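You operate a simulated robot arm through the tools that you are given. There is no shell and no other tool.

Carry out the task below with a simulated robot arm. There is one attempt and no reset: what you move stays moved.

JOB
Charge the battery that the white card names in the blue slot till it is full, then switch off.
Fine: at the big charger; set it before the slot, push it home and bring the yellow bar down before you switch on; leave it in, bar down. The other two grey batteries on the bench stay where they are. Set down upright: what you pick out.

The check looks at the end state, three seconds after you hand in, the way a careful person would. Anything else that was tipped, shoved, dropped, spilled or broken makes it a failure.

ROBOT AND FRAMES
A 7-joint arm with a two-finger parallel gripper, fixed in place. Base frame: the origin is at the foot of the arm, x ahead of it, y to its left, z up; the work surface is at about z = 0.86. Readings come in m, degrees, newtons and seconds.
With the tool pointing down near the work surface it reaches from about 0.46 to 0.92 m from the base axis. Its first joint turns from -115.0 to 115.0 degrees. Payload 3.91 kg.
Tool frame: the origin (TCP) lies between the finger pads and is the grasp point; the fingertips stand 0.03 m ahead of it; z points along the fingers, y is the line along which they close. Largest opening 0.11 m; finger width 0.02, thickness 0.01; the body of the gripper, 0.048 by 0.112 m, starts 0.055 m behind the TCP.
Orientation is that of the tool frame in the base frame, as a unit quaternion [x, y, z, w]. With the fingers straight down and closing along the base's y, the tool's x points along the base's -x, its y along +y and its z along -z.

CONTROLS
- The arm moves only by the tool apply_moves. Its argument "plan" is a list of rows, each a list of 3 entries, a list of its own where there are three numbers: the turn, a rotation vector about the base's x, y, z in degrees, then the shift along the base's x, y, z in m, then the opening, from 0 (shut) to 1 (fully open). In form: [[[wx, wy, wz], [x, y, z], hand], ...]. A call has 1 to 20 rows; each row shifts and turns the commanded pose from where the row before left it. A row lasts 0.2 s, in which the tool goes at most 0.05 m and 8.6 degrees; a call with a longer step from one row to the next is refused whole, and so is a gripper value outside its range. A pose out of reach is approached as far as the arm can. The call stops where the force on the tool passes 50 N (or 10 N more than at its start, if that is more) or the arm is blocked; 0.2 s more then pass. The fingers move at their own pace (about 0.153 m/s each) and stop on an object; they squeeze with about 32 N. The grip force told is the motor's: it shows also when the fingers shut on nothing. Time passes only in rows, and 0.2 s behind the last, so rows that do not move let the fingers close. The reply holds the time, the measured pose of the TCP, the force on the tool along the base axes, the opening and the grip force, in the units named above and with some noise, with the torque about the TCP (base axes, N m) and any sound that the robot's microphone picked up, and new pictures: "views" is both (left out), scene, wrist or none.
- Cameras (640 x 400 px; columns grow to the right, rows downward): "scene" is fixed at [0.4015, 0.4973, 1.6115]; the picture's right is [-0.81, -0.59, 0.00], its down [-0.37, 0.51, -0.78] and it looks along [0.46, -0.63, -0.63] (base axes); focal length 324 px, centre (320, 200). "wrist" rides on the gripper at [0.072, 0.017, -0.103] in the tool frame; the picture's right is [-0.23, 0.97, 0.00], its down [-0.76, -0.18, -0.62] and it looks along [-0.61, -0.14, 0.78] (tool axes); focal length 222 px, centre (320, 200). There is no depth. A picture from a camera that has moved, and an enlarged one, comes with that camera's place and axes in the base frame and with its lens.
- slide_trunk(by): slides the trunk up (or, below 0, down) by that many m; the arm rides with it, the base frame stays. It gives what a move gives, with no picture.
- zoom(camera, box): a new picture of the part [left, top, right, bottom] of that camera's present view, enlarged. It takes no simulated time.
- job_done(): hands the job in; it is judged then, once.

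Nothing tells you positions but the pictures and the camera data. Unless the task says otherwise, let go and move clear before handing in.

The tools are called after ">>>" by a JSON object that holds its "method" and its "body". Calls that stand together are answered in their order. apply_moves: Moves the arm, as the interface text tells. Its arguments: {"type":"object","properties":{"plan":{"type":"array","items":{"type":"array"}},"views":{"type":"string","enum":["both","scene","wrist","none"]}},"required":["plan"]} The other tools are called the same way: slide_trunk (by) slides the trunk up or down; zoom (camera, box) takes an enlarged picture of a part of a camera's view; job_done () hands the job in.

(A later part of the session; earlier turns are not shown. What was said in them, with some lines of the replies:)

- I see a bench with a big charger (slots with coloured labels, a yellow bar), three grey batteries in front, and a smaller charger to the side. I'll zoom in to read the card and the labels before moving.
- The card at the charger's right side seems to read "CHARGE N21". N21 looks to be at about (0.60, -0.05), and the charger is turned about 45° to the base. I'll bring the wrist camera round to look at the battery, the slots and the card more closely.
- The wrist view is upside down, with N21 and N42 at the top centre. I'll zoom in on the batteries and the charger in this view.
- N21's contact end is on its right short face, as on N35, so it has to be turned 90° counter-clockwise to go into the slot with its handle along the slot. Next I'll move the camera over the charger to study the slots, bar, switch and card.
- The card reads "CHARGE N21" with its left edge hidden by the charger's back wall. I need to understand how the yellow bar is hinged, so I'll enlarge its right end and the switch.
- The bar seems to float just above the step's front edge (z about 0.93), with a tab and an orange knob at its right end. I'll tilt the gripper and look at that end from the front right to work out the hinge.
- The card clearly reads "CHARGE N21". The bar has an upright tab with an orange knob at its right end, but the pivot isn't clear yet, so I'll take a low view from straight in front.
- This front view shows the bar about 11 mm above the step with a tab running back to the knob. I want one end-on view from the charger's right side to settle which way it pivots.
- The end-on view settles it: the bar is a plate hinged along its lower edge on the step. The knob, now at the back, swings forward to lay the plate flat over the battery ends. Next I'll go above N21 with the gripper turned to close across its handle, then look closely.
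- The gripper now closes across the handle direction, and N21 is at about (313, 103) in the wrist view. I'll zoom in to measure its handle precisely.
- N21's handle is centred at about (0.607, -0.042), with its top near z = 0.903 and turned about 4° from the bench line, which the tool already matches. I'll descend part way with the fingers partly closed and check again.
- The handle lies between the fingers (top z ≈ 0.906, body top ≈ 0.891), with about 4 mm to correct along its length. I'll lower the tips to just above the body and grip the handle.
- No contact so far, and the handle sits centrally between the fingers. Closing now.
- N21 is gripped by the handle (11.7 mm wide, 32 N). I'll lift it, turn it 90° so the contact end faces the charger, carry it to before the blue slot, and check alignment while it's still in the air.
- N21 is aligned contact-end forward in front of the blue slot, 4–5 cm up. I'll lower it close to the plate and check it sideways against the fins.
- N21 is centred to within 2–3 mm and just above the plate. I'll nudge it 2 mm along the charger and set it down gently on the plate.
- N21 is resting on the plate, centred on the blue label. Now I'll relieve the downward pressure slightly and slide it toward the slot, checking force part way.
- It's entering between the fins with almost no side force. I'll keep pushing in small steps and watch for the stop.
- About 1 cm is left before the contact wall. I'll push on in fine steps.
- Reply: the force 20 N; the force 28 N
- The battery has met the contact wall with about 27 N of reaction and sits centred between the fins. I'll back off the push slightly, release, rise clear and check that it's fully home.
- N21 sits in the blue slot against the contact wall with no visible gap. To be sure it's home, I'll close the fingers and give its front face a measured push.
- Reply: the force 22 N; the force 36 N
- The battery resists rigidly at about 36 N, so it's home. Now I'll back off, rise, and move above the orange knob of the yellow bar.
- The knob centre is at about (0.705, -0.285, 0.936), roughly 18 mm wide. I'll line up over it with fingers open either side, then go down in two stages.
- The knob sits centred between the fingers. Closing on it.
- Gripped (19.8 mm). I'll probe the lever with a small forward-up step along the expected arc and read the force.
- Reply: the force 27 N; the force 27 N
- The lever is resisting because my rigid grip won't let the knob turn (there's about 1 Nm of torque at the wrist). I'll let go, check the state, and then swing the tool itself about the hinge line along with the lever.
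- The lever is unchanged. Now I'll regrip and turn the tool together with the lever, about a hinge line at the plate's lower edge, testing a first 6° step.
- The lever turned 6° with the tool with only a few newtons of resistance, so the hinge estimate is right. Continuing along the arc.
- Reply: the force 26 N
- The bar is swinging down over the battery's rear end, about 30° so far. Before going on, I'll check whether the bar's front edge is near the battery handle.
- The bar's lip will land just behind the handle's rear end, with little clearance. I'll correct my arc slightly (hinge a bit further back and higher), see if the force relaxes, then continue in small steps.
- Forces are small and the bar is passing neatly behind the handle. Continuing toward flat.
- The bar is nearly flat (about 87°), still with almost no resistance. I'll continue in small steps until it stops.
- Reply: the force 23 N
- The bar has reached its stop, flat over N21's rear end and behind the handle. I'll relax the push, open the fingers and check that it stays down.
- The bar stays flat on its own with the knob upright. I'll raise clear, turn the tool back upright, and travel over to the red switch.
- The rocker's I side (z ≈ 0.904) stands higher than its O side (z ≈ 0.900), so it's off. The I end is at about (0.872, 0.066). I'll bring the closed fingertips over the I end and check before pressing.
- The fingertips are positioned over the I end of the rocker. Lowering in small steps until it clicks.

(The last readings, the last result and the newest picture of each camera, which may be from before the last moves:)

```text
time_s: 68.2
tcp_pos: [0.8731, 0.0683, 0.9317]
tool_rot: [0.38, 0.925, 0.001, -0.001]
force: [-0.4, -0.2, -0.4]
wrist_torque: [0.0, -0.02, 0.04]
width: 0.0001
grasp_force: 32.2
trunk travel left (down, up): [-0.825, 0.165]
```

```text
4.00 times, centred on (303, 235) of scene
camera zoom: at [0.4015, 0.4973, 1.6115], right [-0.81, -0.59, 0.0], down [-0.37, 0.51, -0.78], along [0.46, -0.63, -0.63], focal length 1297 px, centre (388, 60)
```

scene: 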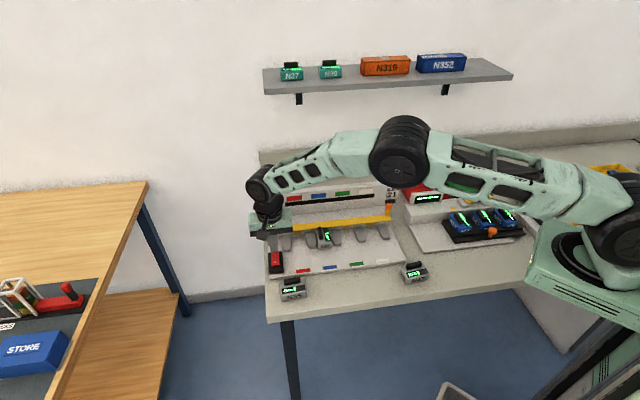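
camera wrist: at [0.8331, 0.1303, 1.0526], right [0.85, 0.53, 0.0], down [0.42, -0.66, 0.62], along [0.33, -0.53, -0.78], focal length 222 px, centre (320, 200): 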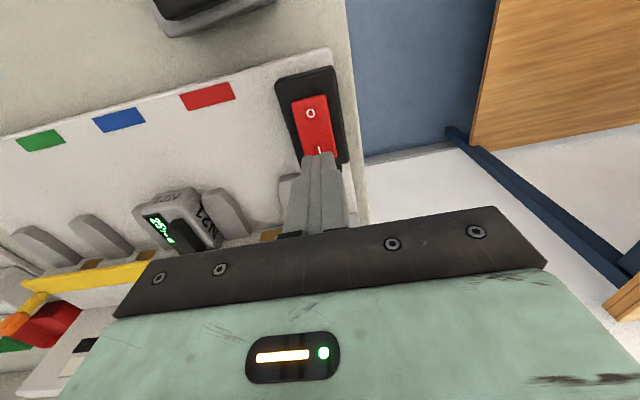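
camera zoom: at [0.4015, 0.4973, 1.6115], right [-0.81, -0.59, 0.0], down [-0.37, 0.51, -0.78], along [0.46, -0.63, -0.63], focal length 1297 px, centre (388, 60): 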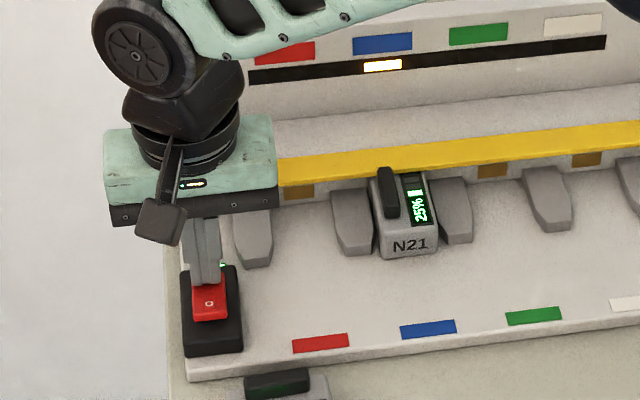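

The switch is on: a green lamp shows at the switch and an amber lamp on the strip under the blue label. I'll lift the fingertips a little and watch the charge level.

>>> {"method": "apply_moves", "body": {"plan": [[[0, 0, 0], [0, 0, 0.02], 0], [[0, 0, 0], [0, 0, 0.02], 0], [[0, 0, 0], [0, 0, 0], 0]], "views": "both"}}

>>> {"method": "zoom", "body": {"camera": "scene", "box": [250, 180, 340, 280]}}

>>> {"method": "zoom", "body": {"camera": "wrist", "box": [0, 60, 360, 260]}}

```text
time_s: 69.0
tcp_pos: [0.8737, 0.0684, 0.9718]
tool_rot: [0.381, 0.925, 0.0, 0.0]
force: [-0.4, 0.3, 0.1]
wrist_torque: [-0.01, 0.01, 0.01]
width: 0.0001
grasp_force: 32.1
trunk travel left (down, up): [-0.825, 0.165]
camera wrist: at [0.8345, 0.1309, 1.0757], right [0.85, 0.53, 0.0], down [0.42, -0.66, 0.62], along [0.33, -0.53, -0.78], focal length 222 px, centre (320, 200)
```

scene: 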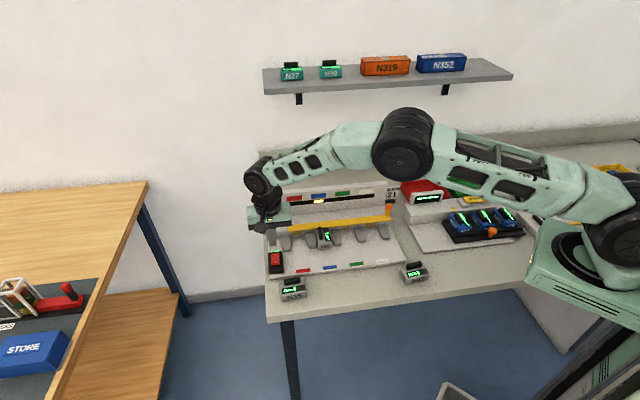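
wrist: 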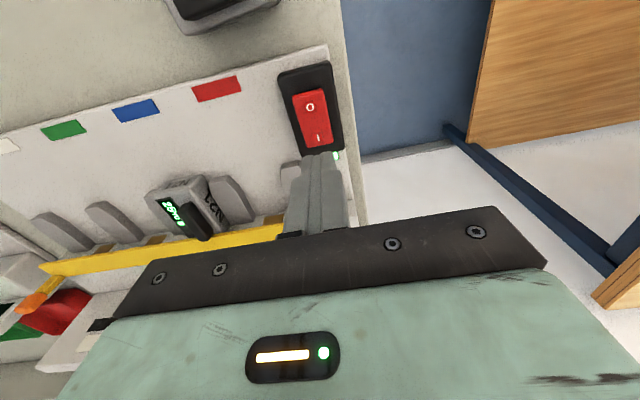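

```text
4.00 times, centred on (295, 230) of scene
camera zoom: at [0.4015, 0.4973, 1.6115], right [-0.81, -0.59, 0.0], down [-0.37, 0.51, -0.78], along [0.46, -0.63, -0.63], focal length 1297 px, centre (420, 80)
```

zoom: 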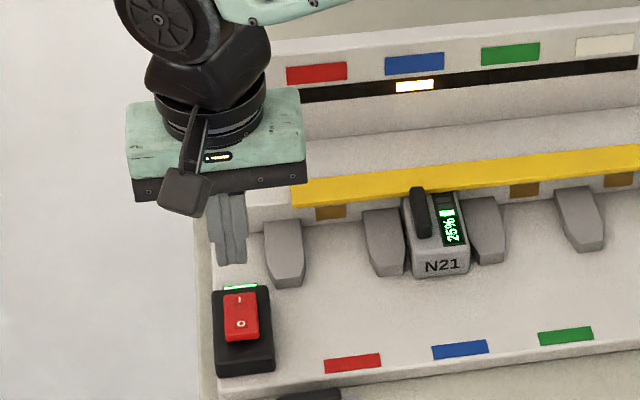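

```text
1.78 times, centred on (180, 160) of wrist
camera zoom: at [0.8345, 0.1309, 1.0757], right [0.85, 0.53, 0.0], down [0.42, -0.66, 0.62], along [0.33, -0.53, -0.78], focal length 395 px, centre (569, 271)
```

zoom: 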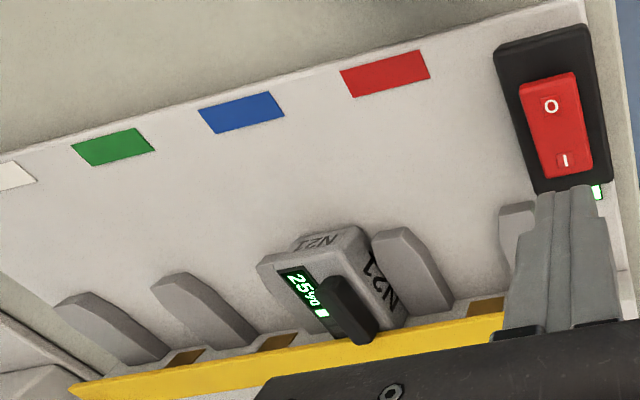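

Charging seems to have started (amber under blue, battery reads 25%). I'll wait and watch the display.

>>> {"method": "apply_moves", "body": {"plan": [[[0, 0, 0], [0, 0, 0], 0], [[0, 0, 0], [0, 0, 0], 0], [[0, 0, 0], [0, 0, 0], 0], [[0, 0, 0], [0, 0, 0], 0], [[0, 0, 0], [0, 0, 0], 0], [[0, 0, 0], [0, 0, 0], 0], [[0, 0, 0], [0, 0, 0], 0], [[0, 0, 0], [0, 0, 0], 0], [[0, 0, 0], [0, 0, 0], 0], [[0, 0, 0], [0, 0, 0], 0]], "views": "none"}}

>>> {"method": "zoom", "body": {"camera": "scene", "box": [250, 180, 340, 280]}}

```text
time_s: 71.2
tcp_pos: [0.8742, 0.0678, 0.9715]
tool_rot: [0.382, 0.924, 0.0, 0.0]
force: [-0.1, 0.3, 0.5]
wrist_torque: [0.01, -0.03, 0.02]
width: 0.0
grasp_force: 32.2
trunk travel left (down, up): [-0.825, 0.165]
```

```text
4.00 times, centred on (295, 230) of scene
camera zoom: at [0.4015, 0.4973, 1.6115], right [-0.81, -0.59, 0.0], down [-0.37, 0.51, -0.78], along [0.46, -0.63, -0.63], focal length 1297 px, centre (420, 80)
```

zoom: 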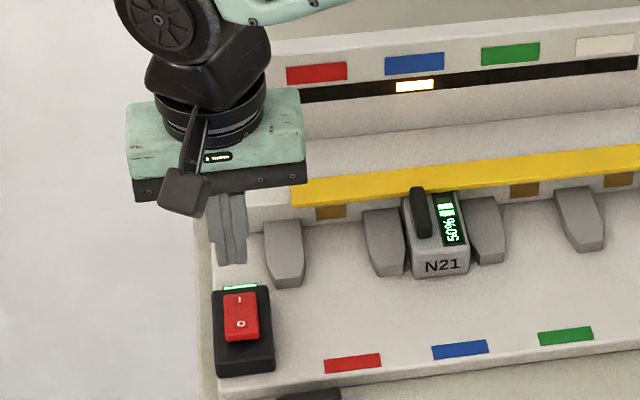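

It's at 50% already. While waiting, I'll shift the fingertips over the O end of the rocker, staying above it.

>>> {"method": "apply_moves", "body": {"plan": [[[0, 0, 0], [-0.011, 0.011, 0], 0], [[0, 0, 0], [-0.0112, 0.0112, 0], 0], [[0, 0, 0], [0, 0, -0.015], 0], [[0, 0, 0], [0, 0, 0], 0]], "views": "both"}}

>>> {"method": "zoom", "body": {"camera": "wrist", "box": [250, 60, 410, 200]}}

>>> {"method": "zoom", "body": {"camera": "scene", "box": [250, 180, 340, 280]}}

```text
time_s: 72.2
tcp_pos: [0.8527, 0.0907, 0.9584]
tool_rot: [0.382, 0.924, 0.0, 0.0]
force: [0.5, 0.0, -0.1]
wrist_torque: [0.0, 0.0, -0.03]
width: 0.0001
grasp_force: 32.0
trunk travel left (down, up): [-0.825, 0.165]
camera wrist: at [0.8119, 0.1532, 1.0614], right [0.85, 0.53, 0.0], down [0.42, -0.66, 0.62], along [0.33, -0.53, -0.78], focal length 222 px, centre (320, 200)
```

scene: 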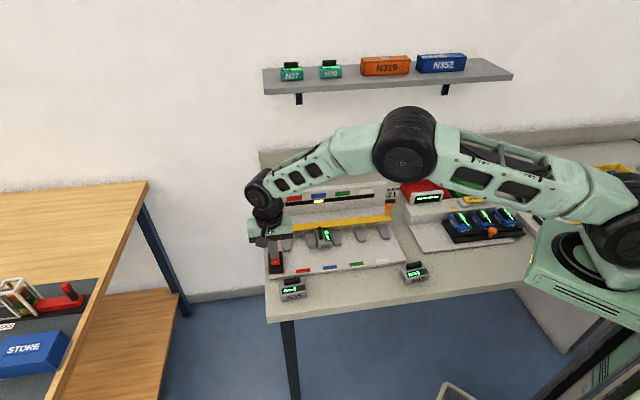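
wrist: 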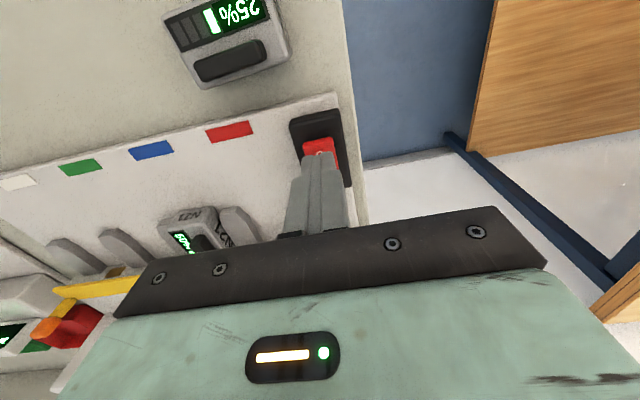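

```text
2.86 times, centred on (330, 130) of wrist
camera zoom: at [0.8119, 0.1532, 1.0614], right [0.85, 0.53, 0.0], down [0.42, -0.66, 0.62], along [0.33, -0.53, -0.78], focal length 635 px, centre (291, 400)
```

zoom: 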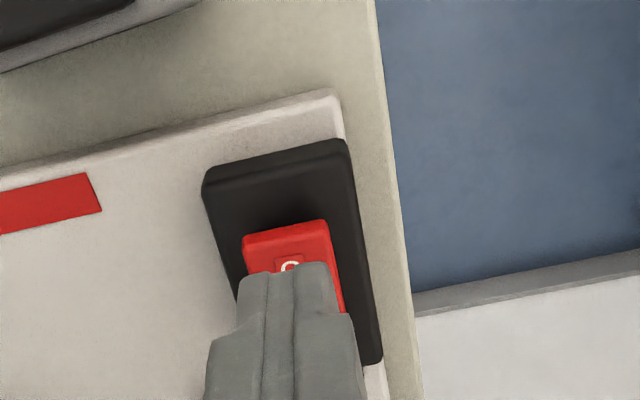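

```text
4.00 times, centred on (295, 230) of scene
camera zoom: at [0.4015, 0.4973, 1.6115], right [-0.81, -0.59, 0.0], down [-0.37, 0.51, -0.78], along [0.46, -0.63, -0.63], focal length 1297 px, centre (420, 80)
```

zoom: 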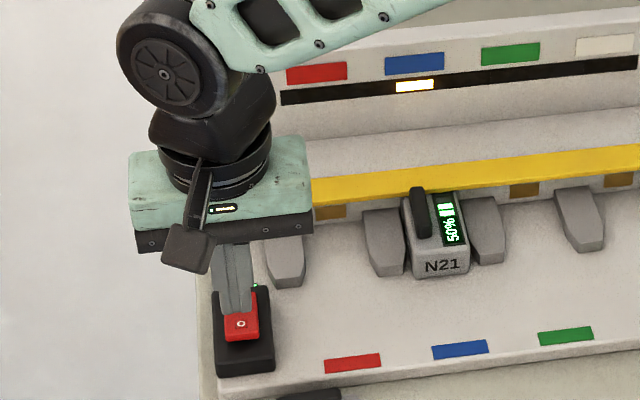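

>>> {"method": "apply_moves", "body": {"plan": [[[0, 0, 0], [0, 0, 0], 0], [[0, 0, 0], [0, 0, 0], 0], [[0, 0, 0], [0, 0, 0], 0], [[0, 0, 0], [0, 0, 0], 0], [[0, 0, 0], [0, 0, 0], 0], [[0, 0, 0], [0, 0, 0], 0], [[0, 0, 0], [0, 0, 0], 0]], "views": "none"}}

>>> {"method": "zoom", "body": {"camera": "scene", "box": [300, 190, 350, 250]}}

```text
time_s: 73.8
tcp_pos: [0.8522, 0.0911, 0.9585]
tool_rot: [0.381, 0.925, 0.0, -0.001]
force: [0.9, 0.4, 0.8]
wrist_torque: [0.02, -0.01, 0.04]
width: 0.0
grasp_force: 32.1
trunk travel left (down, up): [-0.825, 0.165]
```

```text
6.67 times, centred on (325, 220) of scene
camera zoom: at [0.4015, 0.4973, 1.6115], right [-0.81, -0.59, 0.0], down [-0.37, 0.51, -0.78], along [0.46, -0.63, -0.63], focal length 2162 px, centre (287, 67)
```

zoom: 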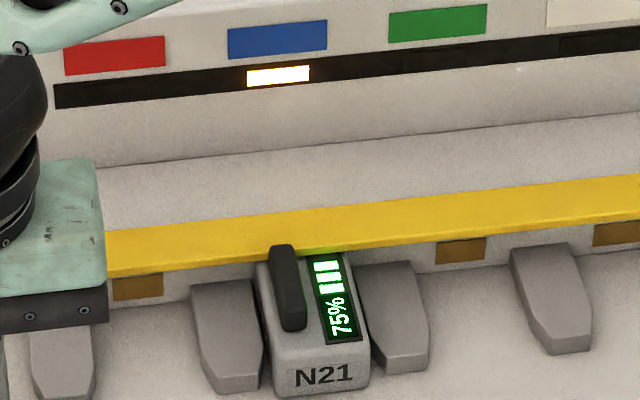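

75% now. I'll keep waiting for 100% and the full indication.

>>> {"method": "apply_moves", "body": {"plan": [[[0, 0, 0], [0, 0, 0], 0], [[0, 0, 0], [0, 0, 0], 0], [[0, 0, 0], [0, 0, 0], 0], [[0, 0, 0], [0, 0, 0], 0], [[0, 0, 0], [0, 0, 0], 0], [[0, 0, 0], [0, 0, 0], 0], [[0, 0, 0], [0, 0, 0], 0]], "views": "none"}}

>>> {"method": "zoom", "body": {"camera": "scene", "box": [300, 190, 350, 250]}}

```text
time_s: 75.4
tcp_pos: [0.8507, 0.0901, 0.9571]
tool_rot: [0.381, 0.925, 0.0, -0.001]
force: [0.4, 0.1, 1.0]
wrist_torque: [-0.03, -0.03, -0.01]
width: 0.0
grasp_force: 31.6
trunk travel left (down, up): [-0.825, 0.165]
```

```text
6.67 times, centred on (325, 220) of scene
camera zoom: at [0.4015, 0.4973, 1.6115], right [-0.81, -0.59, 0.0], down [-0.37, 0.51, -0.78], along [0.46, -0.63, -0.63], focal length 2162 px, centre (287, 67)
```

zoom: 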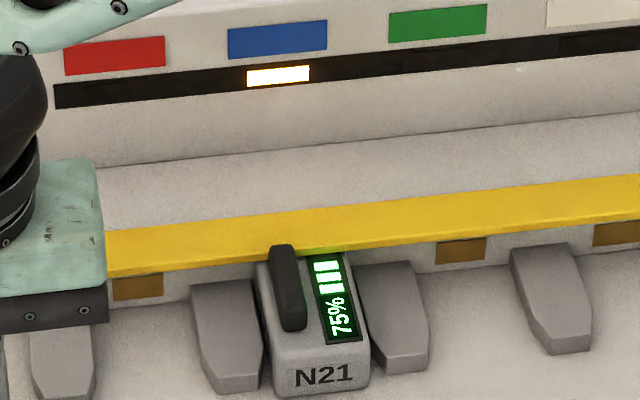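

>>> {"method": "apply_moves", "body": {"plan": [[[0, 0, 0], [0, 0, 0], 0], [[0, 0, 0], [0, 0, 0], 0], [[0, 0, 0], [0, 0, 0], 0], [[0, 0, 0], [0, 0, 0], 0], [[0, 0, 0], [0, 0, 0], 0]], "views": "none"}}

>>> {"method": "zoom", "body": {"camera": "scene", "box": [300, 190, 350, 250]}}

```text
time_s: 76.6
tcp_pos: [0.8505, 0.0898, 0.9571]
tool_rot: [0.381, 0.925, 0.001, -0.001]
force: [-0.1, 0.2, 0.1]
wrist_torque: [0.03, -0.01, 0.0]
width: 0.0002
grasp_force: 32.2
trunk travel left (down, up): [-0.825, 0.165]
```

```text
6.67 times, centred on (325, 220) of scene
camera zoom: at [0.4015, 0.4973, 1.6115], right [-0.81, -0.59, 0.0], down [-0.37, 0.51, -0.78], along [0.46, -0.63, -0.63], focal length 2162 px, centre (287, 67)
```

zoom: 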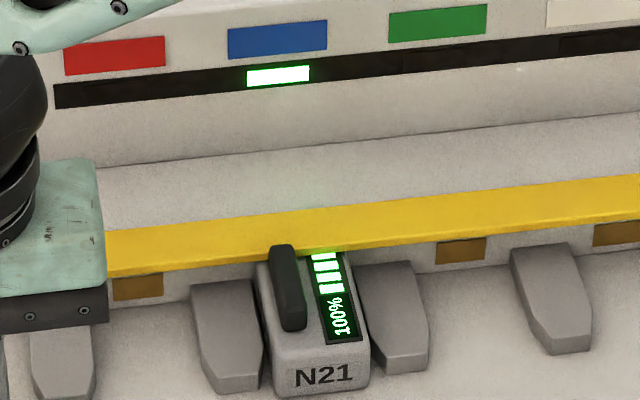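

It's full: the battery reads 100% and the lamp has gone green. Now I'll press the O end to switch off.

>>> {"method": "apply_moves", "body": {"plan": [[[0, 0, 0], [0, 0, -0.01], 0], [[0, 0, 0], [0, 0, -0.007], 0], [[0, 0, 0], [0, 0, -0.003], 0], [[0, 0, 0], [0, 0, 0], 0]], "views": "none"}}

>>> {"method": "apply_moves", "body": {"plan": [[[0, 0, 0], [0, 0, -0.002], 0], [[0, 0, 0], [0, 0, -0.002], 0], [[0, 0, 0], [0, 0, 0], 0]], "views": "none"}}

>>> {"method": "zoom", "body": {"camera": "scene", "box": [250, 180, 350, 285]}}

```text
time_s: 77.6
tcp_pos: [0.8504, 0.0901, 0.9361]
tool_rot: [0.381, 0.925, 0.0, 0.0]
force: [0.1, 0.1, -0.3]
wrist_torque: [0.01, -0.04, 0.01]
width: 0.0
grasp_force: 32.5
trunk travel left (down, up): [-0.825, 0.165]
```

```text
time_s: 78.4
tcp_pos: [0.8514, 0.0909, 0.9324]
tool_rot: [0.381, 0.924, 0.0, -0.001]
force: [-0.3, 0.2, 0.6]
wrist_torque: [-0.06, 0.03, 0.02]
width: 0.0
grasp_force: 32.2
trunk travel left (down, up): [-0.825, 0.165]
```

```text
3.81 times, centred on (300, 232) of scene
camera zoom: at [0.4015, 0.4973, 1.6115], right [-0.81, -0.59, 0.0], down [-0.37, 0.51, -0.78], along [0.46, -0.63, -0.63], focal length 1235 px, centre (396, 76)
```

zoom: 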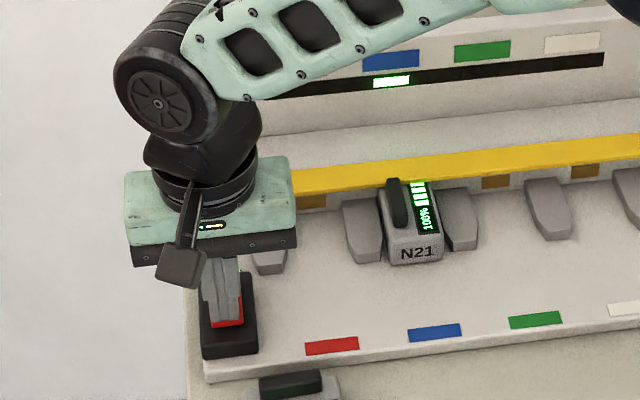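

The lamp is still on, so the rocker hasn't tipped yet. A bit lower.

>>> {"method": "apply_moves", "body": {"plan": [[[0, 0, 0], [0, 0, -0.0015], 0], [[0, 0, 0], [0, 0, 0], 0]], "views": "none"}}

>>> {"method": "zoom", "body": {"camera": "scene", "box": [250, 180, 350, 285]}}

```text
time_s: 79.0
tcp_pos: [0.8517, 0.0893, 0.9309]
tool_rot: [0.38, 0.925, 0.001, -0.001]
force: [1.1, 0.0, 0.8]
wrist_torque: [0.02, 0.0, 0.05]
width: 0.0
grasp_force: 31.6
trunk travel left (down, up): [-0.825, 0.165]
```

```text
3.81 times, centred on (300, 232) of scene
camera zoom: at [0.4015, 0.4973, 1.6115], right [-0.81, -0.59, 0.0], down [-0.37, 0.51, -0.78], along [0.46, -0.63, -0.63], focal length 1235 px, centre (396, 76)
```

zoom: 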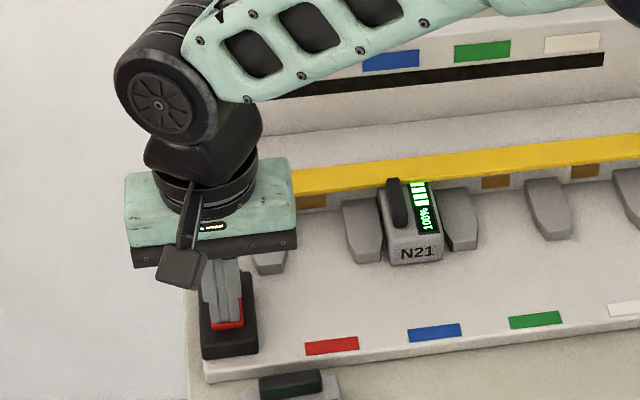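

The lamp went out, so it's switched off. I'll lift straight up, move clear of the charger, and check the whole scene.

>>> {"method": "apply_moves", "body": {"plan": [[[0, 0, 0], [0, 0, 0.02], 0], [[0, 0, 0], [0, 0, 0.04], 0], [[0, 0, 0], [0, 0, 0.045], 0], [[0, 0, 0], [0, 0, 0.045], 0], [[0, 0, 0], [0, 0, 0.045], 0], [[0, 0, 0], [-0.03, -0.03, 0.02], 0], [[0, 0, 0], [-0.035, -0.03, 0], 0], [[0, 0, 0], [-0.035, -0.03, 0], 0], [[0, 0, 0], [-0.035, -0.03, 0], 0], [[0, 0, 0], [-0.035, -0.03, 0], 0], [[0, 0, 0], [-0.035, -0.03, 0], 0], [[0, 0, 0], [-0.035, -0.03, 0], 0], [[0, 0, 0], [0, 0, 0], 0]], "views": "both"}}

>>> {"method": "zoom", "body": {"camera": "scene", "box": [255, 180, 415, 310]}}

>>> {"method": "zoom", "body": {"camera": "scene", "box": [258, 235, 308, 280]}}

>>> {"method": "zoom", "body": {"camera": "scene", "box": [260, 185, 320, 240]}}

```text
time_s: 81.8
tcp_pos: [0.6138, -0.1227, 1.1458]
tool_rot: [0.381, 0.925, 0.0, -0.001]
force: [-0.4, -0.4, -0.1]
wrist_torque: [0.01, -0.01, 0.01]
width: 0.0002
grasp_force: 31.9
trunk travel left (down, up): [-0.825, 0.165]
camera wrist: at [0.5736, -0.0596, 1.2494], right [0.85, 0.53, 0.0], down [0.42, -0.66, 0.62], along [0.33, -0.53, -0.78], focal length 222 px, centre (320, 200)
```

scene: 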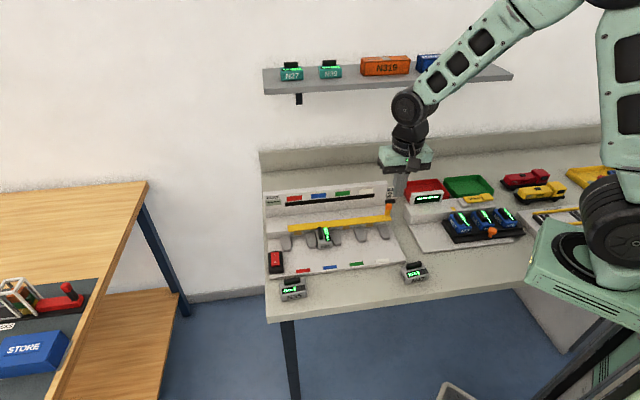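
wrist: 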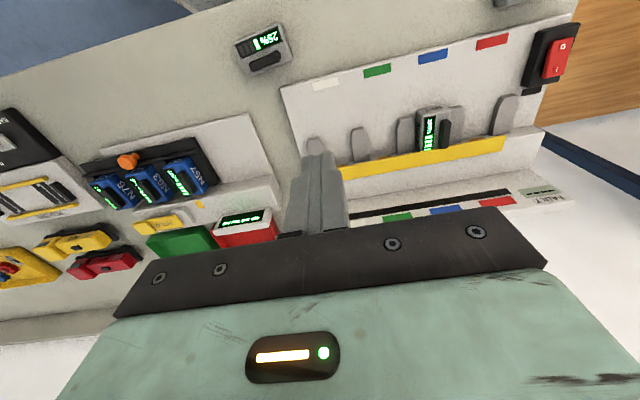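

```text
3.08 times, centred on (335, 245) of scene
camera zoom: at [0.4015, 0.4973, 1.6115], right [-0.81, -0.59, 0.0], down [-0.37, 0.51, -0.78], along [0.46, -0.63, -0.63], focal length 998 px, centre (274, 62)
```

zoom: 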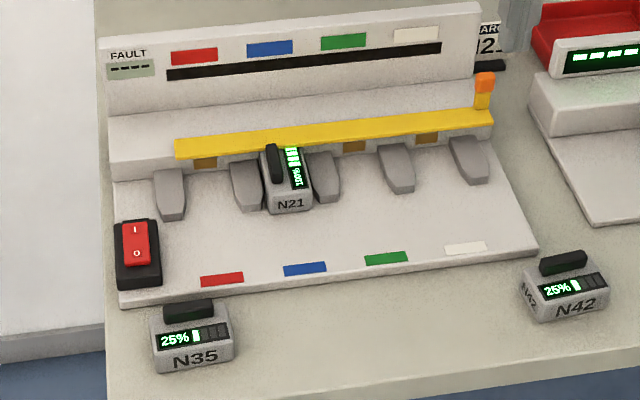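

```text
8.89 times, centred on (283, 258) of scene
camera zoom: at [0.4015, 0.4973, 1.6115], right [-0.81, -0.59, 0.0], down [-0.37, 0.51, -0.78], along [0.46, -0.63, -0.63], focal length 2882 px, centre (649, -311)
```

zoom: 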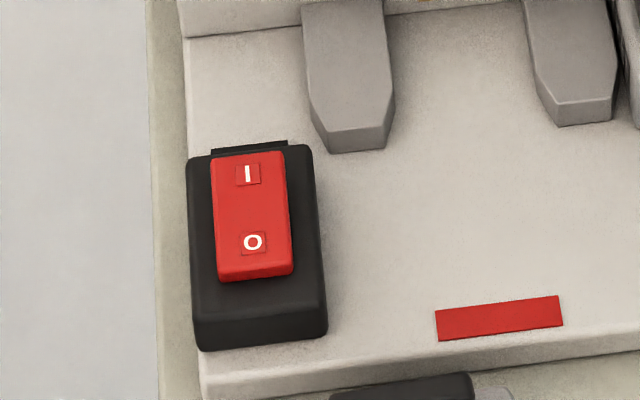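

```text
7.27 times, centred on (290, 212) of scene
camera zoom: at [0.4015, 0.4973, 1.6115], right [-0.81, -0.59, 0.0], down [-0.37, 0.51, -0.78], along [0.46, -0.63, -0.63], focal length 2358 px, centre (538, 109)
```

zoom: 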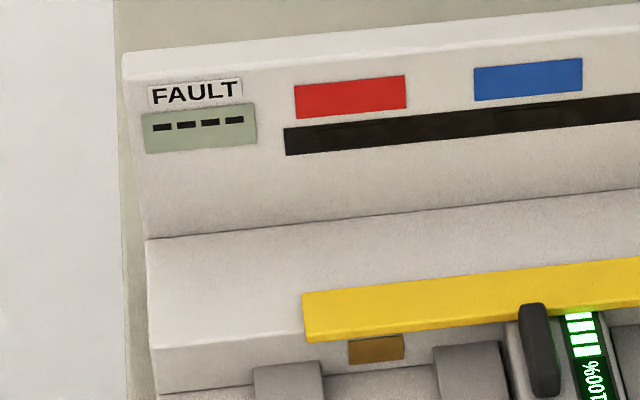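

Everything checks out: N21 is in the blue slot at 100%, the bar is down, and the switch is off with its lamp out. There is no fault showing, N35 and N42 haven't moved, and the arm is clear. Handing in.

>>> {"method": "job_done", "body": {}}

```text
The job is handed in.
```

N21, the battery named on the white card, is fully charged and left in the blue slot of the big charger. The yellow bar is down over it and the charger is switched off.

- **Charge:** the battery display reached 100% and the lamp under the blue label turned green. I switched off after that, and both charger lamps are now out.
- **Fault display:** it showed no fault in the final check.
- **Other batteries:** N35 and N42 are where they were, and nothing else was tipped or moved.

The arm is clear of the charger. I handed the job in, but no result came back beyond confirmation that it was received.
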